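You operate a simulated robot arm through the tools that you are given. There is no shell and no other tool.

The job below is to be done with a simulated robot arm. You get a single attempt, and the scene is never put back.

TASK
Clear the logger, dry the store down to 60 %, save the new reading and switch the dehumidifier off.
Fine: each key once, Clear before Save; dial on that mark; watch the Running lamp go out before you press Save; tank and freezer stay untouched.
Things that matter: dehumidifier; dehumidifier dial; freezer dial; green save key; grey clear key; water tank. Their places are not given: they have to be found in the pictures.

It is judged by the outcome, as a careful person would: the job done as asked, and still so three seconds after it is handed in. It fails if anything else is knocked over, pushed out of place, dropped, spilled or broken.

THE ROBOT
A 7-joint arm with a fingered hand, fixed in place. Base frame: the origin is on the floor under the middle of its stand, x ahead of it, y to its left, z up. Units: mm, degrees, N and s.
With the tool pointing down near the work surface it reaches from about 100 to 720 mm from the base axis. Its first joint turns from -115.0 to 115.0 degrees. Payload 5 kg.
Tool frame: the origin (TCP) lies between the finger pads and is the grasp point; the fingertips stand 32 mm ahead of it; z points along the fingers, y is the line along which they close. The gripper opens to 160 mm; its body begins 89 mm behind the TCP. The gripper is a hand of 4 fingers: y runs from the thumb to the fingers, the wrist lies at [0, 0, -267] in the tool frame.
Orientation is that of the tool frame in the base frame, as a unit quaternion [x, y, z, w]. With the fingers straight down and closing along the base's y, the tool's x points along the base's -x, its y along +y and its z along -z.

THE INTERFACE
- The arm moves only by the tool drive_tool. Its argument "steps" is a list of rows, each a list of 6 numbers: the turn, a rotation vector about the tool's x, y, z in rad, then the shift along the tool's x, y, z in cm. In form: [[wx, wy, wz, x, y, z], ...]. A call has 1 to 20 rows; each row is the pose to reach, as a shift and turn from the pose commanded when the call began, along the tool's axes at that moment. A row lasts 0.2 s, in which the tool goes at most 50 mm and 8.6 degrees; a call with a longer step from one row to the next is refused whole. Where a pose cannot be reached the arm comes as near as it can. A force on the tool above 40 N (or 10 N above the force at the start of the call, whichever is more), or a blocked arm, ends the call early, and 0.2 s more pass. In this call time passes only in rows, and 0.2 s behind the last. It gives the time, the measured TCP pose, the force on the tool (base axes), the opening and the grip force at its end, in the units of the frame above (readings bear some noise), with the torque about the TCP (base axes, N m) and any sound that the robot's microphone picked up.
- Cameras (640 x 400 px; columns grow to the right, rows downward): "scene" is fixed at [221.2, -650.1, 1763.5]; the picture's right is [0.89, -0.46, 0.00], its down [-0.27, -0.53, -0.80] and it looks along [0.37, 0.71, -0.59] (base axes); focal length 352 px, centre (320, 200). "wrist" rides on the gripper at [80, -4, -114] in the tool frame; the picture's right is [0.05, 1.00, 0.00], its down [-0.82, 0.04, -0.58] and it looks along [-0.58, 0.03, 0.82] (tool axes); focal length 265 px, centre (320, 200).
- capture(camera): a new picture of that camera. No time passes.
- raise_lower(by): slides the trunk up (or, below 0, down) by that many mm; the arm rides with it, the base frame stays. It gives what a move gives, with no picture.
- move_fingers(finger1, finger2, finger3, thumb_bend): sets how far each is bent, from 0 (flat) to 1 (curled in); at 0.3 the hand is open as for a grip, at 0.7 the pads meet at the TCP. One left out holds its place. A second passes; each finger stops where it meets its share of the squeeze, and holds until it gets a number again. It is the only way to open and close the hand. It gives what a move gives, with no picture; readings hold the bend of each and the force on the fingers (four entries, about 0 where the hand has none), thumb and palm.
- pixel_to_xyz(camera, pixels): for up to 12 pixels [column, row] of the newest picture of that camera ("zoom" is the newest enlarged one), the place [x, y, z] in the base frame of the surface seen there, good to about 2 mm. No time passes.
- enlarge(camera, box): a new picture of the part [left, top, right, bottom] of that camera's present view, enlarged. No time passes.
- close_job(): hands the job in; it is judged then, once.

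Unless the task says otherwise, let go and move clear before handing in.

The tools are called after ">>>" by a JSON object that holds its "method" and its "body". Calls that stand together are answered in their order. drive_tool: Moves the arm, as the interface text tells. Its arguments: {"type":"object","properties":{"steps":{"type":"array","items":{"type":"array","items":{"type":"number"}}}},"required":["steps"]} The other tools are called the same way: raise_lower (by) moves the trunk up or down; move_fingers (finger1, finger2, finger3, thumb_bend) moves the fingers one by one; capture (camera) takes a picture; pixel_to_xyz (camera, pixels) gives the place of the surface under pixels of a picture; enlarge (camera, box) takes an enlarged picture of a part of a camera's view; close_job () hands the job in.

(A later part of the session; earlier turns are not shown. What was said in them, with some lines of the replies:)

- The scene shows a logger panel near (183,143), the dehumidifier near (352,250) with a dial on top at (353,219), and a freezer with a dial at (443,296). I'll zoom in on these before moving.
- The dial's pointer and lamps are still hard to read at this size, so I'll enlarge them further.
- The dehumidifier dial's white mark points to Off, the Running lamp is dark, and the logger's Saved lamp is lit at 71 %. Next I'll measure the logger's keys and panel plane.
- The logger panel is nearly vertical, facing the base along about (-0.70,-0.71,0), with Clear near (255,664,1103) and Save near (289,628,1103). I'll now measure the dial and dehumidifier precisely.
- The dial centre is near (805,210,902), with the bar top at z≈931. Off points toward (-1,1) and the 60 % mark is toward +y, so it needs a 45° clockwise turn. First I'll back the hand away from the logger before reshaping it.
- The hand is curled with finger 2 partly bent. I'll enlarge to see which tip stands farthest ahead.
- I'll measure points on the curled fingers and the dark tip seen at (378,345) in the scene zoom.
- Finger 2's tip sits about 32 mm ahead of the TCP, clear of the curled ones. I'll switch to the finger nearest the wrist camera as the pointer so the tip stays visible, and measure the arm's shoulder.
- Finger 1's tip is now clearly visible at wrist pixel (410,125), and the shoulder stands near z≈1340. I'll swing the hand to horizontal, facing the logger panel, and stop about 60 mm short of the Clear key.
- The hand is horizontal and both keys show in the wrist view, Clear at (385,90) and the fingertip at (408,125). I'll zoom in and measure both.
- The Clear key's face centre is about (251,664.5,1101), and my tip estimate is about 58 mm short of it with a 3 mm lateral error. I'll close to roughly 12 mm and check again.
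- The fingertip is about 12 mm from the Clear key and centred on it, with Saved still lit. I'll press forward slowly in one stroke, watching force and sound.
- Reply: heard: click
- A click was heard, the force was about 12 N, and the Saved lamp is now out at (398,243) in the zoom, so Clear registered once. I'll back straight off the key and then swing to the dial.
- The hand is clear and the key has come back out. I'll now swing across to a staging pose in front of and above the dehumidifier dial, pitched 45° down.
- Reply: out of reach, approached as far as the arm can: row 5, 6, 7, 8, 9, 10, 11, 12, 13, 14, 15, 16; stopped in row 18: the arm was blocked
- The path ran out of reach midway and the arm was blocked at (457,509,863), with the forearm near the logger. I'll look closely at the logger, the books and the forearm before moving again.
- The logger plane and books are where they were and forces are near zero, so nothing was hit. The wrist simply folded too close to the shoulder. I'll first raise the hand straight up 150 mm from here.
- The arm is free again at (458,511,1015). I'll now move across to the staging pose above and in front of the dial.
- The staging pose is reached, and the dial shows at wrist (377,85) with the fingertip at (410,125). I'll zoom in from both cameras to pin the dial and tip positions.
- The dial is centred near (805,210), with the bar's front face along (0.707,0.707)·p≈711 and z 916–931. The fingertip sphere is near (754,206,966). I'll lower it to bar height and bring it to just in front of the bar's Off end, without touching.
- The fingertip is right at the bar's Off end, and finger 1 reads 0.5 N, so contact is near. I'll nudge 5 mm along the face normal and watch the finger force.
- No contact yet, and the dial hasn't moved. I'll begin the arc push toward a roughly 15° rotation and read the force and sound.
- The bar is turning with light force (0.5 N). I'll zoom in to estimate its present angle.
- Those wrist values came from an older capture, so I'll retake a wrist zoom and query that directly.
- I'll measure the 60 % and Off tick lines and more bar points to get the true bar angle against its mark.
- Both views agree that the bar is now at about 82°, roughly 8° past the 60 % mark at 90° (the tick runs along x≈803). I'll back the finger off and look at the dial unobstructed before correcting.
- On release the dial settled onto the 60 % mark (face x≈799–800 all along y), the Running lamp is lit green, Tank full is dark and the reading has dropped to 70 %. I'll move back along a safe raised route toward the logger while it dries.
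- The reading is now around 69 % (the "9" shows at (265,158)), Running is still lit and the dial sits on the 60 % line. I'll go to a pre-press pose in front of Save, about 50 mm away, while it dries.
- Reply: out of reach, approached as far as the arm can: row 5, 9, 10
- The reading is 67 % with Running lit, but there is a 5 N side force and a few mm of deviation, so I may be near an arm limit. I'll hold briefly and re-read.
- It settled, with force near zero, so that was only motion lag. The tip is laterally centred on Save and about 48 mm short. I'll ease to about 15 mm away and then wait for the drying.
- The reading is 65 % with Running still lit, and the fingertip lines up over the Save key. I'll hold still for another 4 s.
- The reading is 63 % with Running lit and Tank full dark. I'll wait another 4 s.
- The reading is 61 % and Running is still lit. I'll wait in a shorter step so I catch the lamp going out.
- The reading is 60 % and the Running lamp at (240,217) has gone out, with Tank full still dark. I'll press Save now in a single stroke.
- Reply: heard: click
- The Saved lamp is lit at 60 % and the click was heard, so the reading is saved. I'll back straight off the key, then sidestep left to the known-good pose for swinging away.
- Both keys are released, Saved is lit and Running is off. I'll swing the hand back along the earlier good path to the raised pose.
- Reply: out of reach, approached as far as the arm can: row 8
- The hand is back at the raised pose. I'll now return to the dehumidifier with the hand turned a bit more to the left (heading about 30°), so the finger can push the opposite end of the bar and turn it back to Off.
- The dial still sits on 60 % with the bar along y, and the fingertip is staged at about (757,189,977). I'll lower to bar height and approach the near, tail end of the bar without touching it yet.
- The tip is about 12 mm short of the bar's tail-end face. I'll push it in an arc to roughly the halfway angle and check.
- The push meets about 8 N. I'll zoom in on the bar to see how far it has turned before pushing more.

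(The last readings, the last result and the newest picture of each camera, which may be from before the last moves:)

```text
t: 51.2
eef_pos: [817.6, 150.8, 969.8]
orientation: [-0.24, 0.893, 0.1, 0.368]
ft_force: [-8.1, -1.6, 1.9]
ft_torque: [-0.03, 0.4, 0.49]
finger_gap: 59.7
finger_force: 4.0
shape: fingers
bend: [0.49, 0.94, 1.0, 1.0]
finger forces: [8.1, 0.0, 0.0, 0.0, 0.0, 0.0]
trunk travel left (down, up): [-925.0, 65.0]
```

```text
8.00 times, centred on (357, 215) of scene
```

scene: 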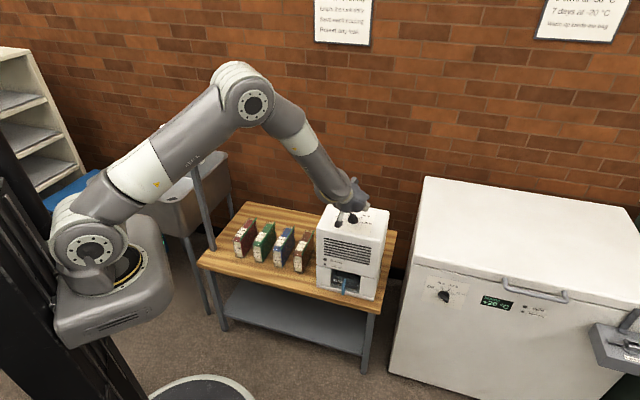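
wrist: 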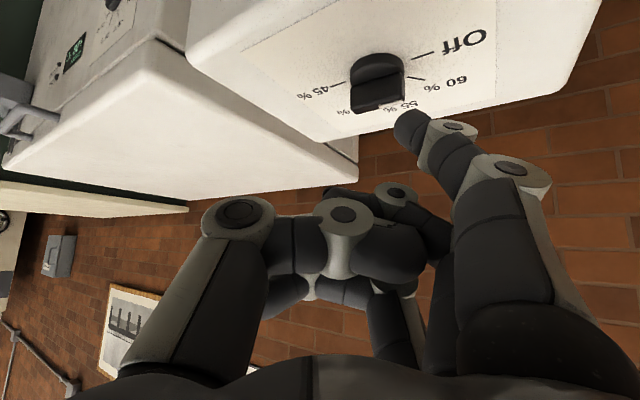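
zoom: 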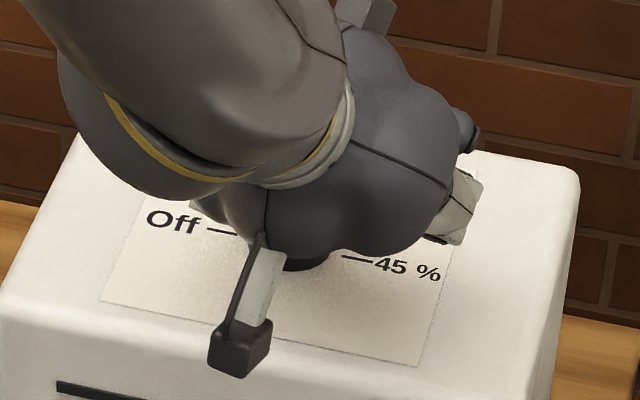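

The bar's end face still lies along x (y≈190), so it hasn't left the 60 % detent yet. Contact is right on its tail end, so I'll add about 4 mm of push with a slight lift off the disc.

>>> {"method": "drive_tool", "body": {"steps": [[0, 0, 0, -0.211, -0.143, -0.001], [0, 0, 0, -0.312, -0.295, 0.1]]}}

>>> {"method": "enlarge", "body": {"camera": "wrist", "box": [370, 60, 490, 150]}}

>>> {"method": "pixel_to_xyz", "body": {"camera": "scene", "pixels": [[321, 226], [335, 202]]}}

```text
t: 51.8
eef_pos: [821.4, 147.4, 969.4]
orientation: [-0.24, 0.893, 0.099, 0.368]
ft_force: [-18.3, -7.1, -5.2]
ft_torque: [-0.55, 0.67, 1.2]
finger_gap: 61.0
finger_force: 8.9
shape: fingers
bend: [0.47, 0.94, 1.0, 1.0]
finger forces: [18.5, 0.0, 0.0, 0.1, 0.0, 0.0]
trunk travel left (down, up): [-925.0, 65.0]
```

```text
4.44 times, centred on (430, 105) of wrist
```

zoom: 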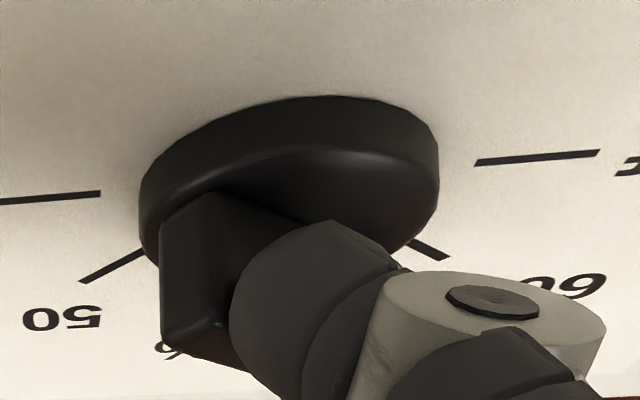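

```text
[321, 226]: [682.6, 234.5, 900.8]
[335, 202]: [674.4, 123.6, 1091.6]
```

Force rose to about 19 N without turning, and the torque reading puts the net contact near y≈203, close to the pivot. I'll measure the bar's present angle before going further.

>>> {"method": "enlarge", "body": {"camera": "wrist", "box": [390, 80, 450, 140]}}

>>> {"method": "pixel_to_xyz", "body": {"camera": "zoom", "pixels": [[150, 200], [180, 220], [210, 200], [160, 300], [200, 290], [240, 280], [230, 180], [280, 190], [180, 340], [230, 340], [260, 230], [300, 200]]}}

```text
6.67 times, centred on (420, 110) of wrist
```

zoom: 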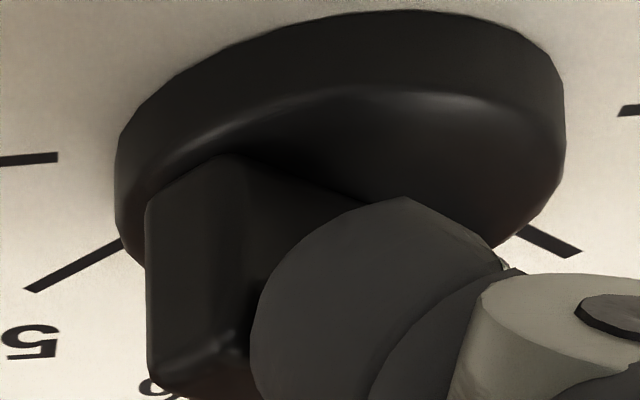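

```text
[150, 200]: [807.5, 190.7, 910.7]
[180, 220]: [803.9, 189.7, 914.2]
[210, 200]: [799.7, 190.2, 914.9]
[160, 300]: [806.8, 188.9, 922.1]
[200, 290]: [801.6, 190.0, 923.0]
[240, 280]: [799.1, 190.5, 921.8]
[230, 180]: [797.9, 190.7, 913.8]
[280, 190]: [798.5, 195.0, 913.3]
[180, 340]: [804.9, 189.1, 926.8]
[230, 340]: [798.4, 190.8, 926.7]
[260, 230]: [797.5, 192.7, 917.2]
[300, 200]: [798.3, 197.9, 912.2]
```

The bar is still at about 90°. I'll map more finger surface points to understand where the finger really touches.

>>> {"method": "enlarge", "body": {"camera": "wrist", "box": [380, 70, 580, 230]}}

>>> {"method": "pixel_to_xyz", "body": {"camera": "zoom", "pixels": [[80, 140], [90, 110], [100, 170], [120, 140], [140, 150], [165, 150], [170, 125], [210, 125], [240, 150], [200, 180], [260, 190], [330, 240]]}}

>>> {"method": "capture", "body": {"camera": "wrist"}}

```text
2.50 times, centred on (480, 150) of wrist
```

zoom: 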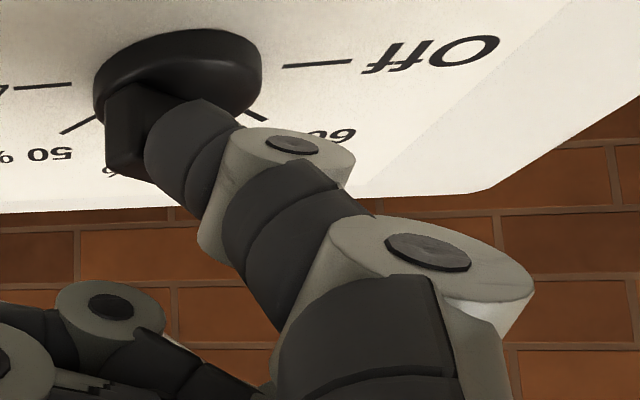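

```text
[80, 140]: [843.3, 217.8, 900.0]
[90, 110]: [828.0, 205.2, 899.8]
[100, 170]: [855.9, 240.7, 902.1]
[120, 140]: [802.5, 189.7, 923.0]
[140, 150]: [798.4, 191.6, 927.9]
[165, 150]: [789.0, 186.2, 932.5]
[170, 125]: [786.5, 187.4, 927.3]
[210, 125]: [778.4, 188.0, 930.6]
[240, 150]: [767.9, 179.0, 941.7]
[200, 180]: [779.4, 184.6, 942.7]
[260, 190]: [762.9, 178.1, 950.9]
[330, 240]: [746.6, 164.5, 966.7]
```

```text
taken
```

wrist: 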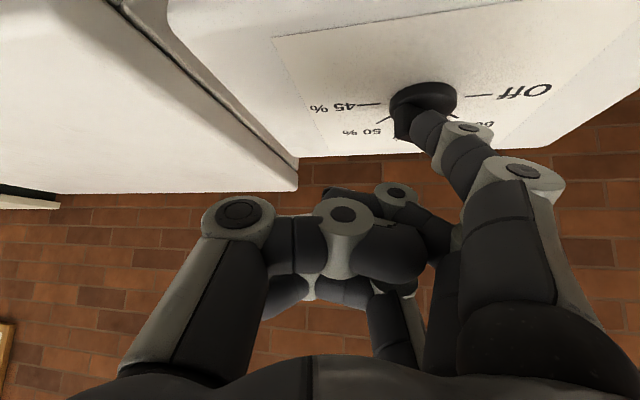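

The finger points show the tip lies about 10 mm further left than I assumed, so I was pushing close to the pivot. I'll back off, shift 7 mm toward the bar's tail end, and re-approach.

>>> {"method": "drive_tool", "body": {"steps": [[0, 0, 0, 0.49, 0.4, -0.49], [0, 0, 0, 0.737, -0.206, -0.737], [0, 0, 0, 0.492, -0.406, -0.492], [0, 0, 0, 0.265, -0.65, -0.265]]}}

>>> {"method": "enlarge", "body": {"camera": "wrist", "box": [370, 60, 490, 150]}}

```text
t: 52.8
eef_pos: [824.6, 141.4, 971.8]
orientation: [-0.239, 0.893, 0.099, 0.369]
ft_force: [0.6, -0.2, 0.5]
ft_torque: [0.03, 0.01, 0.01]
finger_gap: 58.8
finger_force: 0.1
shape: fingers
bend: [0.5, 0.94, 1.0, 1.0]
finger forces: [0.1, 0.0, 0.0, 0.0, 0.1, 0.0]
trunk travel left (down, up): [-925.0, 65.0]
```

```text
4.44 times, centred on (430, 105) of wrist
```

zoom: 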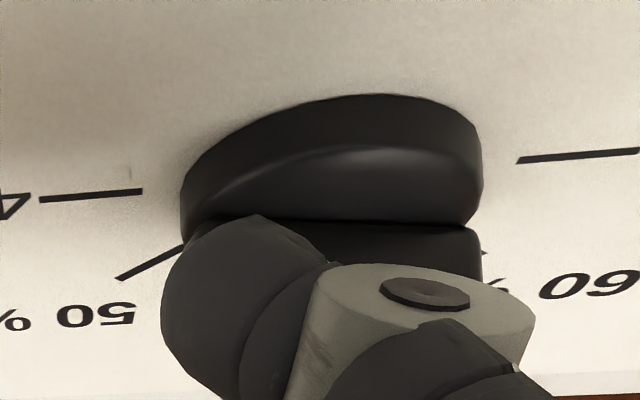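

The bar now lies along the Off–45 % line in the wrist view, with zero force, so it has snapped over. I'll withdraw along the finger axis and verify.

>>> {"method": "drive_tool", "body": {"steps": [[0, 0, 0, 0, 0, -3], [0, 0, 0, 0, 0, -7], [0, 0, 0, 0, 0, -11], [0, 0, 0, 0, 0, -15]]}}

>>> {"method": "capture", "body": {"camera": "scene"}}

>>> {"method": "enlarge", "body": {"camera": "wrist", "box": [270, 0, 470, 150]}}

>>> {"method": "enlarge", "body": {"camera": "scene", "box": [338, 205, 372, 230]}}

```text
t: 53.8
eef_pos: [729.8, 86.3, 1075.8]
orientation: [-0.239, 0.892, 0.1, 0.371]
ft_force: [-0.4, 0.9, 0.7]
ft_torque: [0.03, 0.0, 0.0]
finger_gap: 59.1
finger_force: 0.1
shape: fingers
bend: [0.5, 0.94, 1.0, 1.0]
finger forces: [0.0, 0.0, 0.0, 0.1, 0.0, 0.0]
trunk travel left (down, up): [-925.0, 65.0]
```

```text
taken
```

scene: 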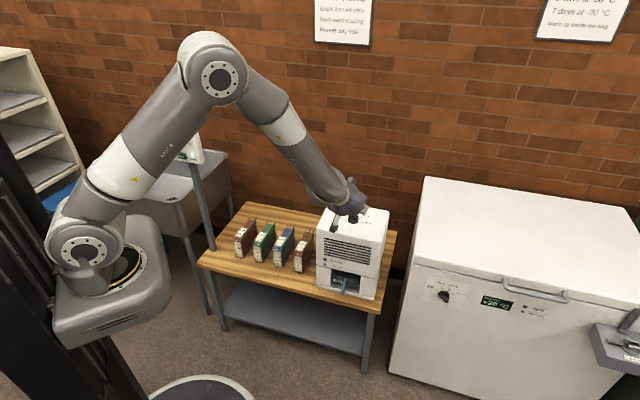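

```text
2.67 times, centred on (370, 75) of wrist
```

zoom: 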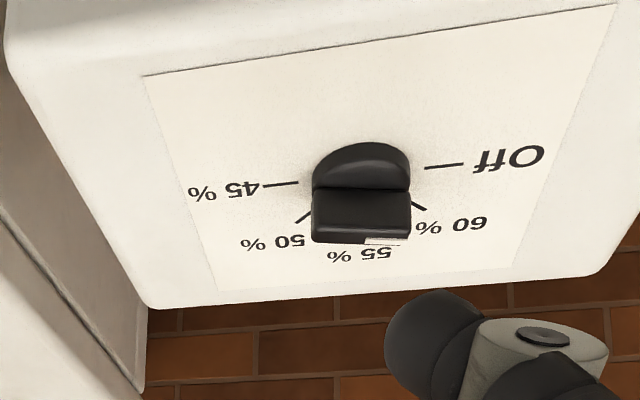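

```text
16.00 times, centred on (355, 218) of scene
```

zoom: 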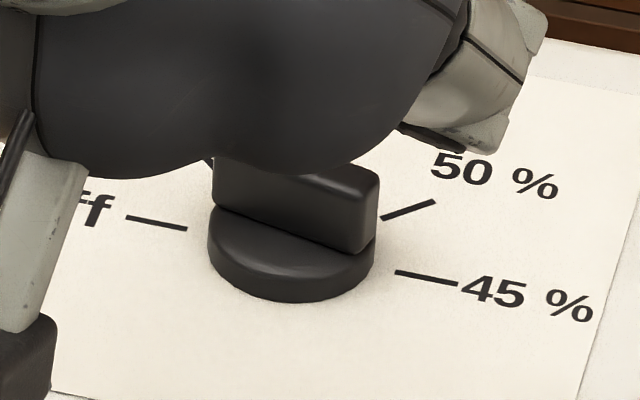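

The dial looks close to Off, but the bar's slope in the scene zoom (about 18°) suggests it may be a few degrees short of the mark. I'll move the hand aside for a clear look.

>>> {"method": "drive_tool", "body": {"steps": [[0, 0, 0, -1.13, 3.3, -1.7], [0, 0, 0, -2.27, 6.6, -3.4], [0, 0, 0, -3.4, 9.9, -5.1]]}}

>>> {"method": "capture", "body": {"camera": "scene"}}

>>> {"method": "enlarge", "body": {"camera": "scene", "box": [314, 235, 354, 280]}}

>>> {"method": "enlarge", "body": {"camera": "scene", "box": [338, 205, 372, 230]}}

>>> {"method": "pixel_to_xyz", "body": {"camera": "zoom", "pixels": [[225, 190], [260, 200], [300, 215], [340, 235], [225, 165], [300, 185], [345, 205], [368, 225], [378, 195], [250, 155], [300, 160], [350, 170]]}}

```text
t: 54.6
eef_pos: [671.8, 168.9, 1134.8]
orientation: [-0.238, 0.893, 0.098, 0.37]
ft_force: [-0.3, 1.2, 1.4]
ft_torque: [0.02, -0.04, -0.01]
finger_gap: 59.0
finger_force: 0.0
shape: fingers
bend: [0.5, 0.94, 1.0, 1.0]
finger forces: [0.0, 0.1, 0.0, 0.1, 0.0, 0.0]
trunk travel left (down, up): [-925.0, 65.0]
```

```text
taken
```

scene: 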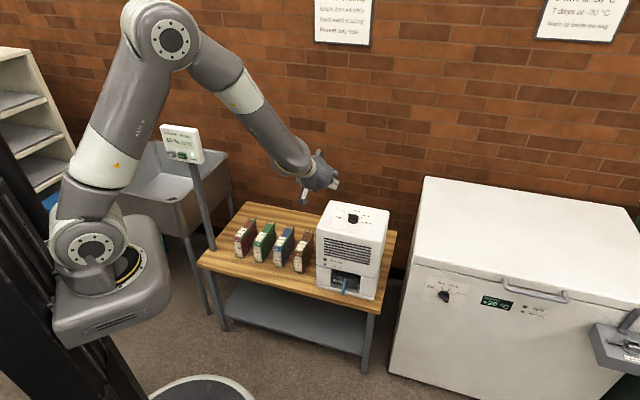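

```text
8.89 times, centred on (334, 258) of scene
```

zoom: 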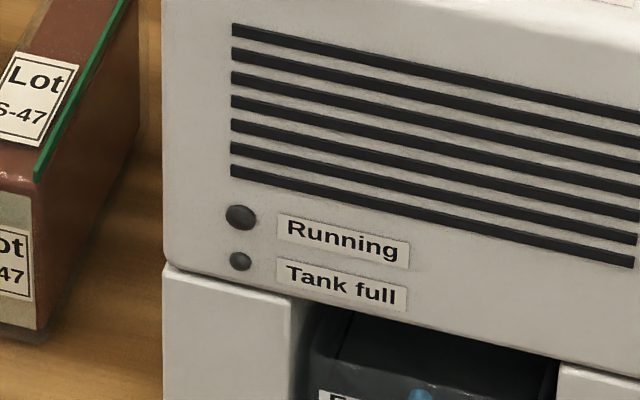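

```text
16.00 times, centred on (355, 218) of scene
```

zoom: 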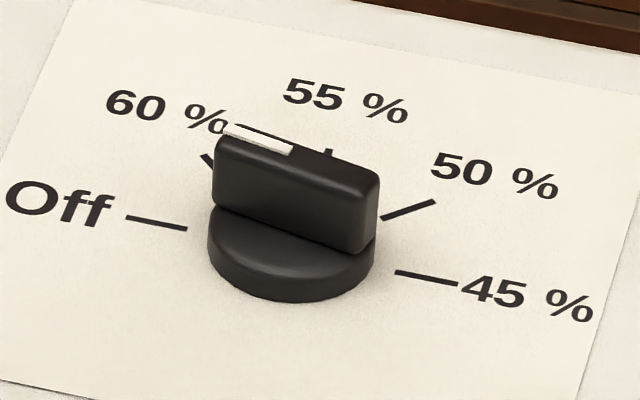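

```text
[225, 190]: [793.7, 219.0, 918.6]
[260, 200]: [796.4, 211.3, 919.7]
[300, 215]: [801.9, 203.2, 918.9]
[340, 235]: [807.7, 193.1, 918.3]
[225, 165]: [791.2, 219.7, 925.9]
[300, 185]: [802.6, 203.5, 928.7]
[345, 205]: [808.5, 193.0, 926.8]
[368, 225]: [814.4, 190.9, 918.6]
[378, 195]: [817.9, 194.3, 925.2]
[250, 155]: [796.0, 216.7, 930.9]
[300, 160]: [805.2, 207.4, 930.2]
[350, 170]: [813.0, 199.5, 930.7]
```

The lamps are dark, but the bar reads about 122–125°, roughly 10° short of the Off mark at 135°. I'll return to the same tail-end contact and nudge it the rest of the way, first stopping just before contact.

>>> {"method": "drive_tool", "body": {"steps": [[0, 0, 0, 0.65, -2.26, 3.42], [0, 0, 0, 1.3, -4.52, 6.84], [0, 0, 0, 1.94, -6.77, 10.25], [0, 0, 0, 2.59, -9.03, 13.67], [0, 0, 0, 3.7, -9.4, 16.1], [0, 0, 0, 4.84, -9.86, 18.54], [0, 0, 0, 3.74, -10.14, 19.64]]}}

>>> {"method": "enlarge", "body": {"camera": "wrist", "box": [340, 40, 480, 150]}}

```text
t: 56.2
eef_pos: [819.2, 134.1, 971.3]
orientation: [-0.24, 0.892, 0.1, 0.37]
ft_force: [-0.3, 0.8, -0.2]
ft_torque: [-0.03, 0.02, 0.0]
finger_gap: 59.0
finger_force: 0.0
shape: fingers
bend: [0.5, 0.94, 1.0, 1.0]
finger forces: [0.0, 0.0, 0.0, 0.0, 0.0, 0.0]
trunk travel left (down, up): [-925.0, 65.0]
```

```text
3.64 times, centred on (410, 95) of wrist
```

zoom: 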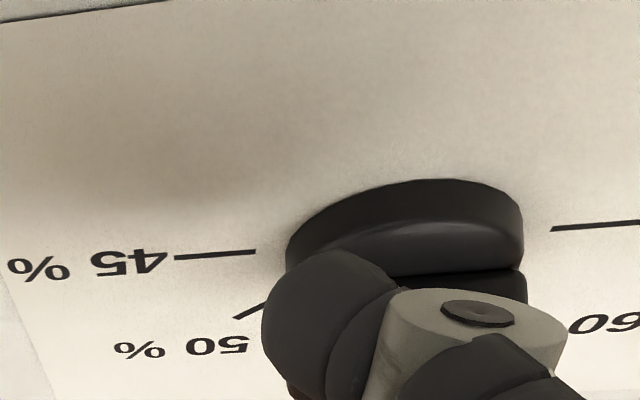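

No contact yet at (819,134,971). I'll push about 10 mm along the forward-left direction toward the calculated Off position.

>>> {"method": "drive_tool", "body": {"steps": [[0, 0, 0, -0.316, -0.027, 0.316], [0, 0, 0, -0.552, -0.047, 0.552], [0, 0, 0, -0.741, -0.085, 0.741]]}}

>>> {"method": "enlarge", "body": {"camera": "wrist", "box": [340, 40, 480, 150]}}

>>> {"method": "enlarge", "body": {"camera": "scene", "box": [338, 205, 372, 230]}}

```text
t: 57.0
eef_pos: [828.0, 140.3, 972.4]
orientation: [-0.24, 0.892, 0.099, 0.37]
ft_force: [-0.5, 0.5, -0.8]
ft_torque: [-0.05, 0.01, -0.01]
finger_gap: 58.7
finger_force: 0.1
shape: fingers
bend: [0.5, 0.94, 1.0, 1.0]
finger forces: [0.4, 0.0, 0.0, 0.0, 0.0, 0.2]
trunk travel left (down, up): [-925.0, 65.0]
```

```text
3.64 times, centred on (410, 95) of wrist
```

zoom: 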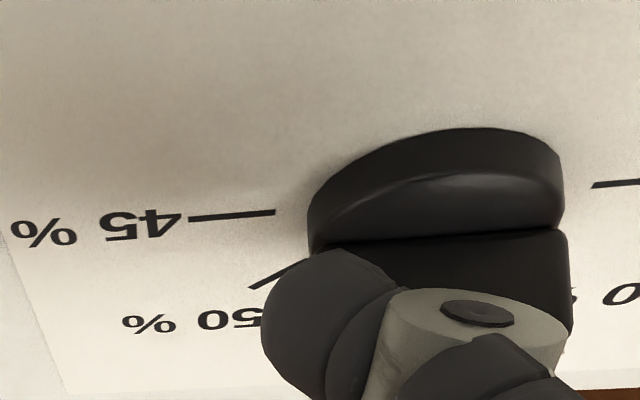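

```text
16.00 times, centred on (355, 218) of scene
```

zoom: 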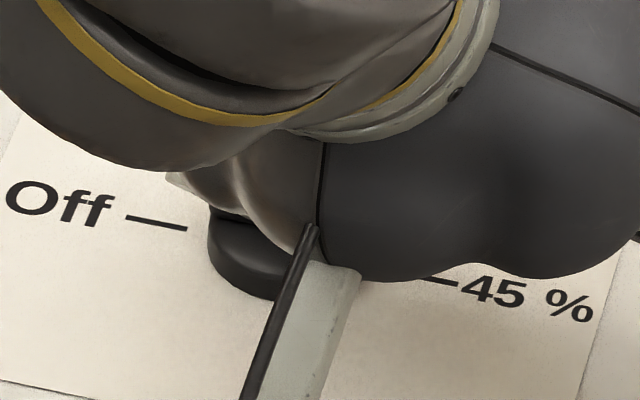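

The bar edge is now nearly parallel to the tick line (slope about -4° against -5°). I'll measure the face points for its angle.

>>> {"method": "enlarge", "body": {"camera": "wrist", "box": [390, 60, 490, 140]}}

>>> {"method": "pixel_to_xyz", "body": {"camera": "zoom", "pixels": [[220, 190], [280, 190], [340, 190], [400, 190], [450, 190], [280, 220], [340, 220], [400, 230], [450, 230], [470, 260], [460, 150], [200, 170]]}}

```text
5.00 times, centred on (440, 100) of wrist
```

zoom: 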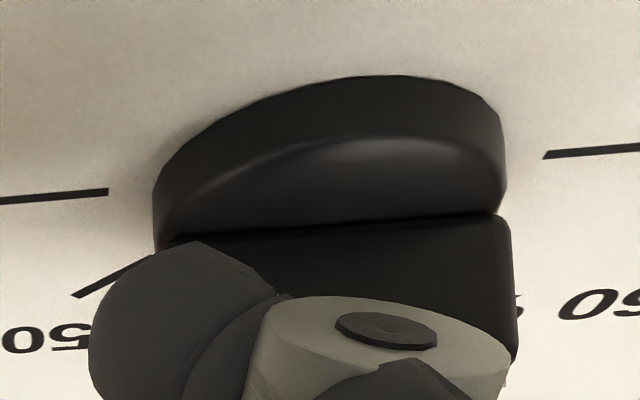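

```text
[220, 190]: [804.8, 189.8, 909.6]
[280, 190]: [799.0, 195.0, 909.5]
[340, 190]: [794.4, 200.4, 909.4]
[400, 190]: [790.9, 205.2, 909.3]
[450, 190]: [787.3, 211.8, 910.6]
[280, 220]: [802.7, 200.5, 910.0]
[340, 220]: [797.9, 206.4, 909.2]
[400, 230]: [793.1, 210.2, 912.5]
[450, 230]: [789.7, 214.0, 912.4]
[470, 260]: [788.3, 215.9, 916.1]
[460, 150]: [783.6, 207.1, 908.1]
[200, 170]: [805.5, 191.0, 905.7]
```

The face now runs at about 134–135°, matching Off. I'll withdraw along the finger axis as before and check with a clear view.

>>> {"method": "drive_tool", "body": {"steps": [[0, 0, 0, 0, 0, -2], [0, 0, 0, 0, 0, -6], [0, 0, 0, 0, 0, -10], [0, 0, 0, 0, 0, -14], [0, 0, 0, -1.13, 3.3, -16.0], [0, 0, 0, -2.27, 6.6, -18.0], [0, 0, 0, -3.4, 9.9, -20.0]]}}

>>> {"method": "capture", "body": {"camera": "scene"}}

>>> {"method": "enlarge", "body": {"camera": "scene", "box": [338, 205, 372, 230]}}

>>> {"method": "pixel_to_xyz", "body": {"camera": "zoom", "pixels": [[225, 190], [260, 195], [300, 205], [340, 220], [225, 165], [300, 185], [345, 200], [365, 225], [250, 150], [300, 158], [350, 168], [370, 175]]}}

>>> {"method": "enlarge", "body": {"camera": "scene", "box": [314, 235, 354, 280]}}

>>> {"method": "enlarge", "body": {"camera": "scene", "box": [150, 115, 210, 180]}}

```text
t: 58.6
eef_pos: [676.7, 169.5, 1139.0]
orientation: [-0.239, 0.892, 0.099, 0.37]
ft_force: [0.1, 0.4, 0.5]
ft_torque: [-0.04, -0.01, -0.01]
finger_gap: 58.7
finger_force: 0.1
shape: fingers
bend: [0.5, 0.94, 1.0, 1.0]
finger forces: [0.0, 0.0, 0.0, 0.0, 0.0, 0.1]
trunk travel left (down, up): [-925.0, 65.0]
```

```text
taken
```

scene: 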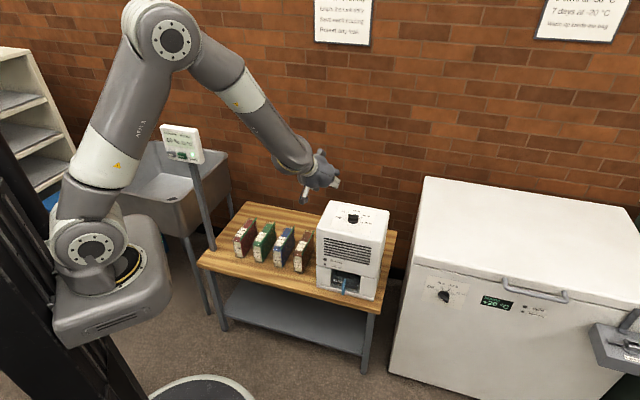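

```text
16.00 times, centred on (355, 218) of scene
```

zoom: 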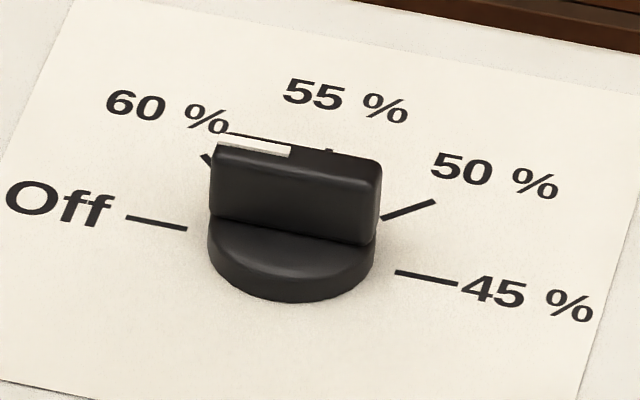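

```text
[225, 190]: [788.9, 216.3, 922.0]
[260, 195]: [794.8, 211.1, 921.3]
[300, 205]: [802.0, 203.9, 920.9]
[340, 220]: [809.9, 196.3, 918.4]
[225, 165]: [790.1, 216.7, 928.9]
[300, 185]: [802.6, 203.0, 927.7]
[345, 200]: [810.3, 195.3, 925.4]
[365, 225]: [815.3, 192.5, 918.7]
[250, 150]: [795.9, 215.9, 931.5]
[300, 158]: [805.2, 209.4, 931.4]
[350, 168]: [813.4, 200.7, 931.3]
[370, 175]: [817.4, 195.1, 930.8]
```

```text
8.89 times, centred on (334, 258) of scene
```

zoom: 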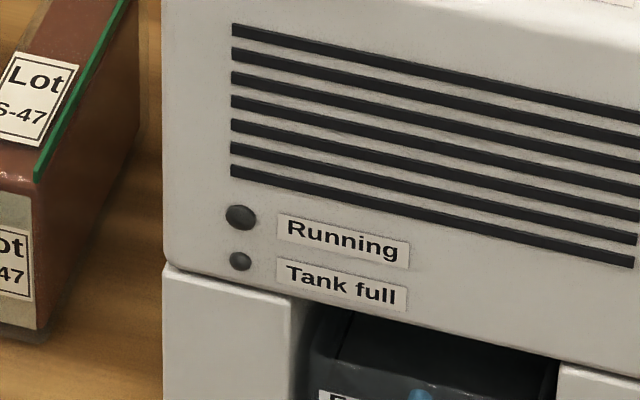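

```text
6.15 times, centred on (180, 148) of scene
```

zoom: 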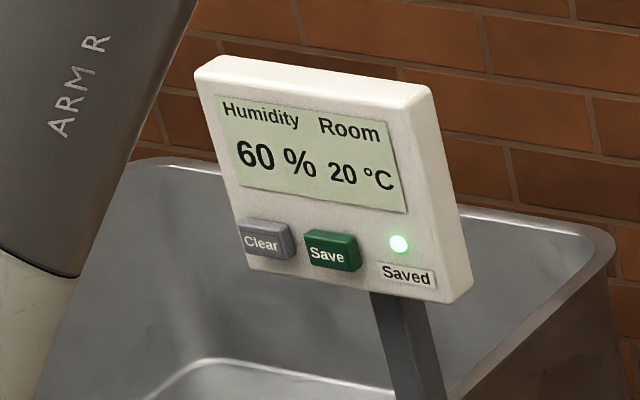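

The dial now matches its original Off view (bar face about 136°), Running and Tank full are dark, and the logger shows 60 % with Saved lit. I'll do a last check that the tank, freezer and dehumidifier are undisturbed.

>>> {"method": "enlarge", "body": {"camera": "scene", "box": [410, 270, 560, 330]}}

>>> {"method": "enlarge", "body": {"camera": "scene", "box": [220, 190, 410, 310]}}

>>> {"method": "pixel_to_xyz", "body": {"camera": "scene", "pixels": [[321, 226], [335, 202], [379, 240], [345, 275], [335, 274], [302, 235]]}}

```text
4.27 times, centred on (485, 300) of scene
```

zoom: 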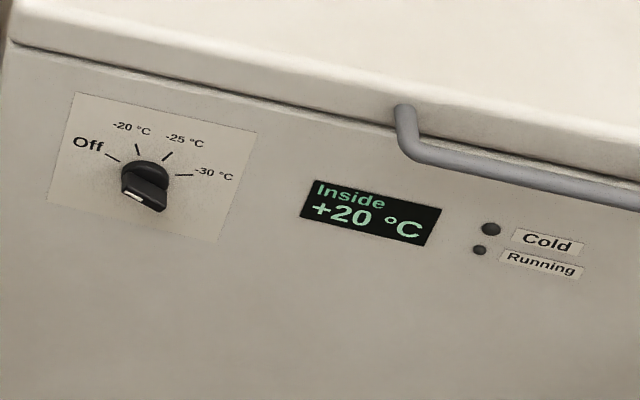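

```text
3.33 times, centred on (315, 250) of scene
```

zoom: 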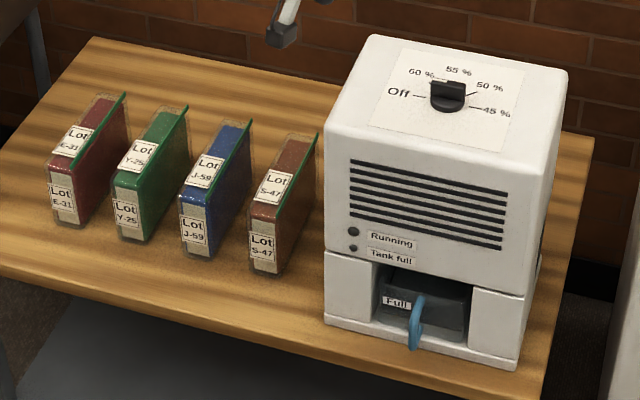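

```text
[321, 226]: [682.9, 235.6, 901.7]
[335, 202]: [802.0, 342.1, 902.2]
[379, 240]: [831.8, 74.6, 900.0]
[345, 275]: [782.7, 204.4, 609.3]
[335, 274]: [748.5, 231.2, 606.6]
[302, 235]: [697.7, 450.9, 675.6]
```

The dehumidifier corners, tank and books measure the same as at the start, and the freezer dial is untouched. The dial is on Off, the logger shows 60 % Saved, and the hand is clear, so I'm handing in the job.

>>> {"method": "close_job", "body": {}}

```text
The job is handed in.
```

The job is done and handed in. The logger was cleared, the store was dried to 60 %, the new reading was saved, and the dehumidifier is switched off.

- **Clear:** pressed once. I heard one click and the Saved lamp went out.
- **Drying:** I turned the dial from Off to the 60 % mark. The Running lamp came on and the reading fell from 71 % to 60 %.
- **Save:** pressed once, after I saw the Running lamp go out. The logger shows 60 % with the Saved lamp lit.
- **Dehumidifier off:** the first push left the dial about 10° short of Off. I pushed it again, and it now sits on the Off mark with the Running lamp dark.
- **Everything else:** the tank, freezer dial, dehumidifier and books looked and measured the same as at the start. On the first move to the dial the arm ran out of reach and stopped near the logger. It touched nothing, and the logger had not moved.
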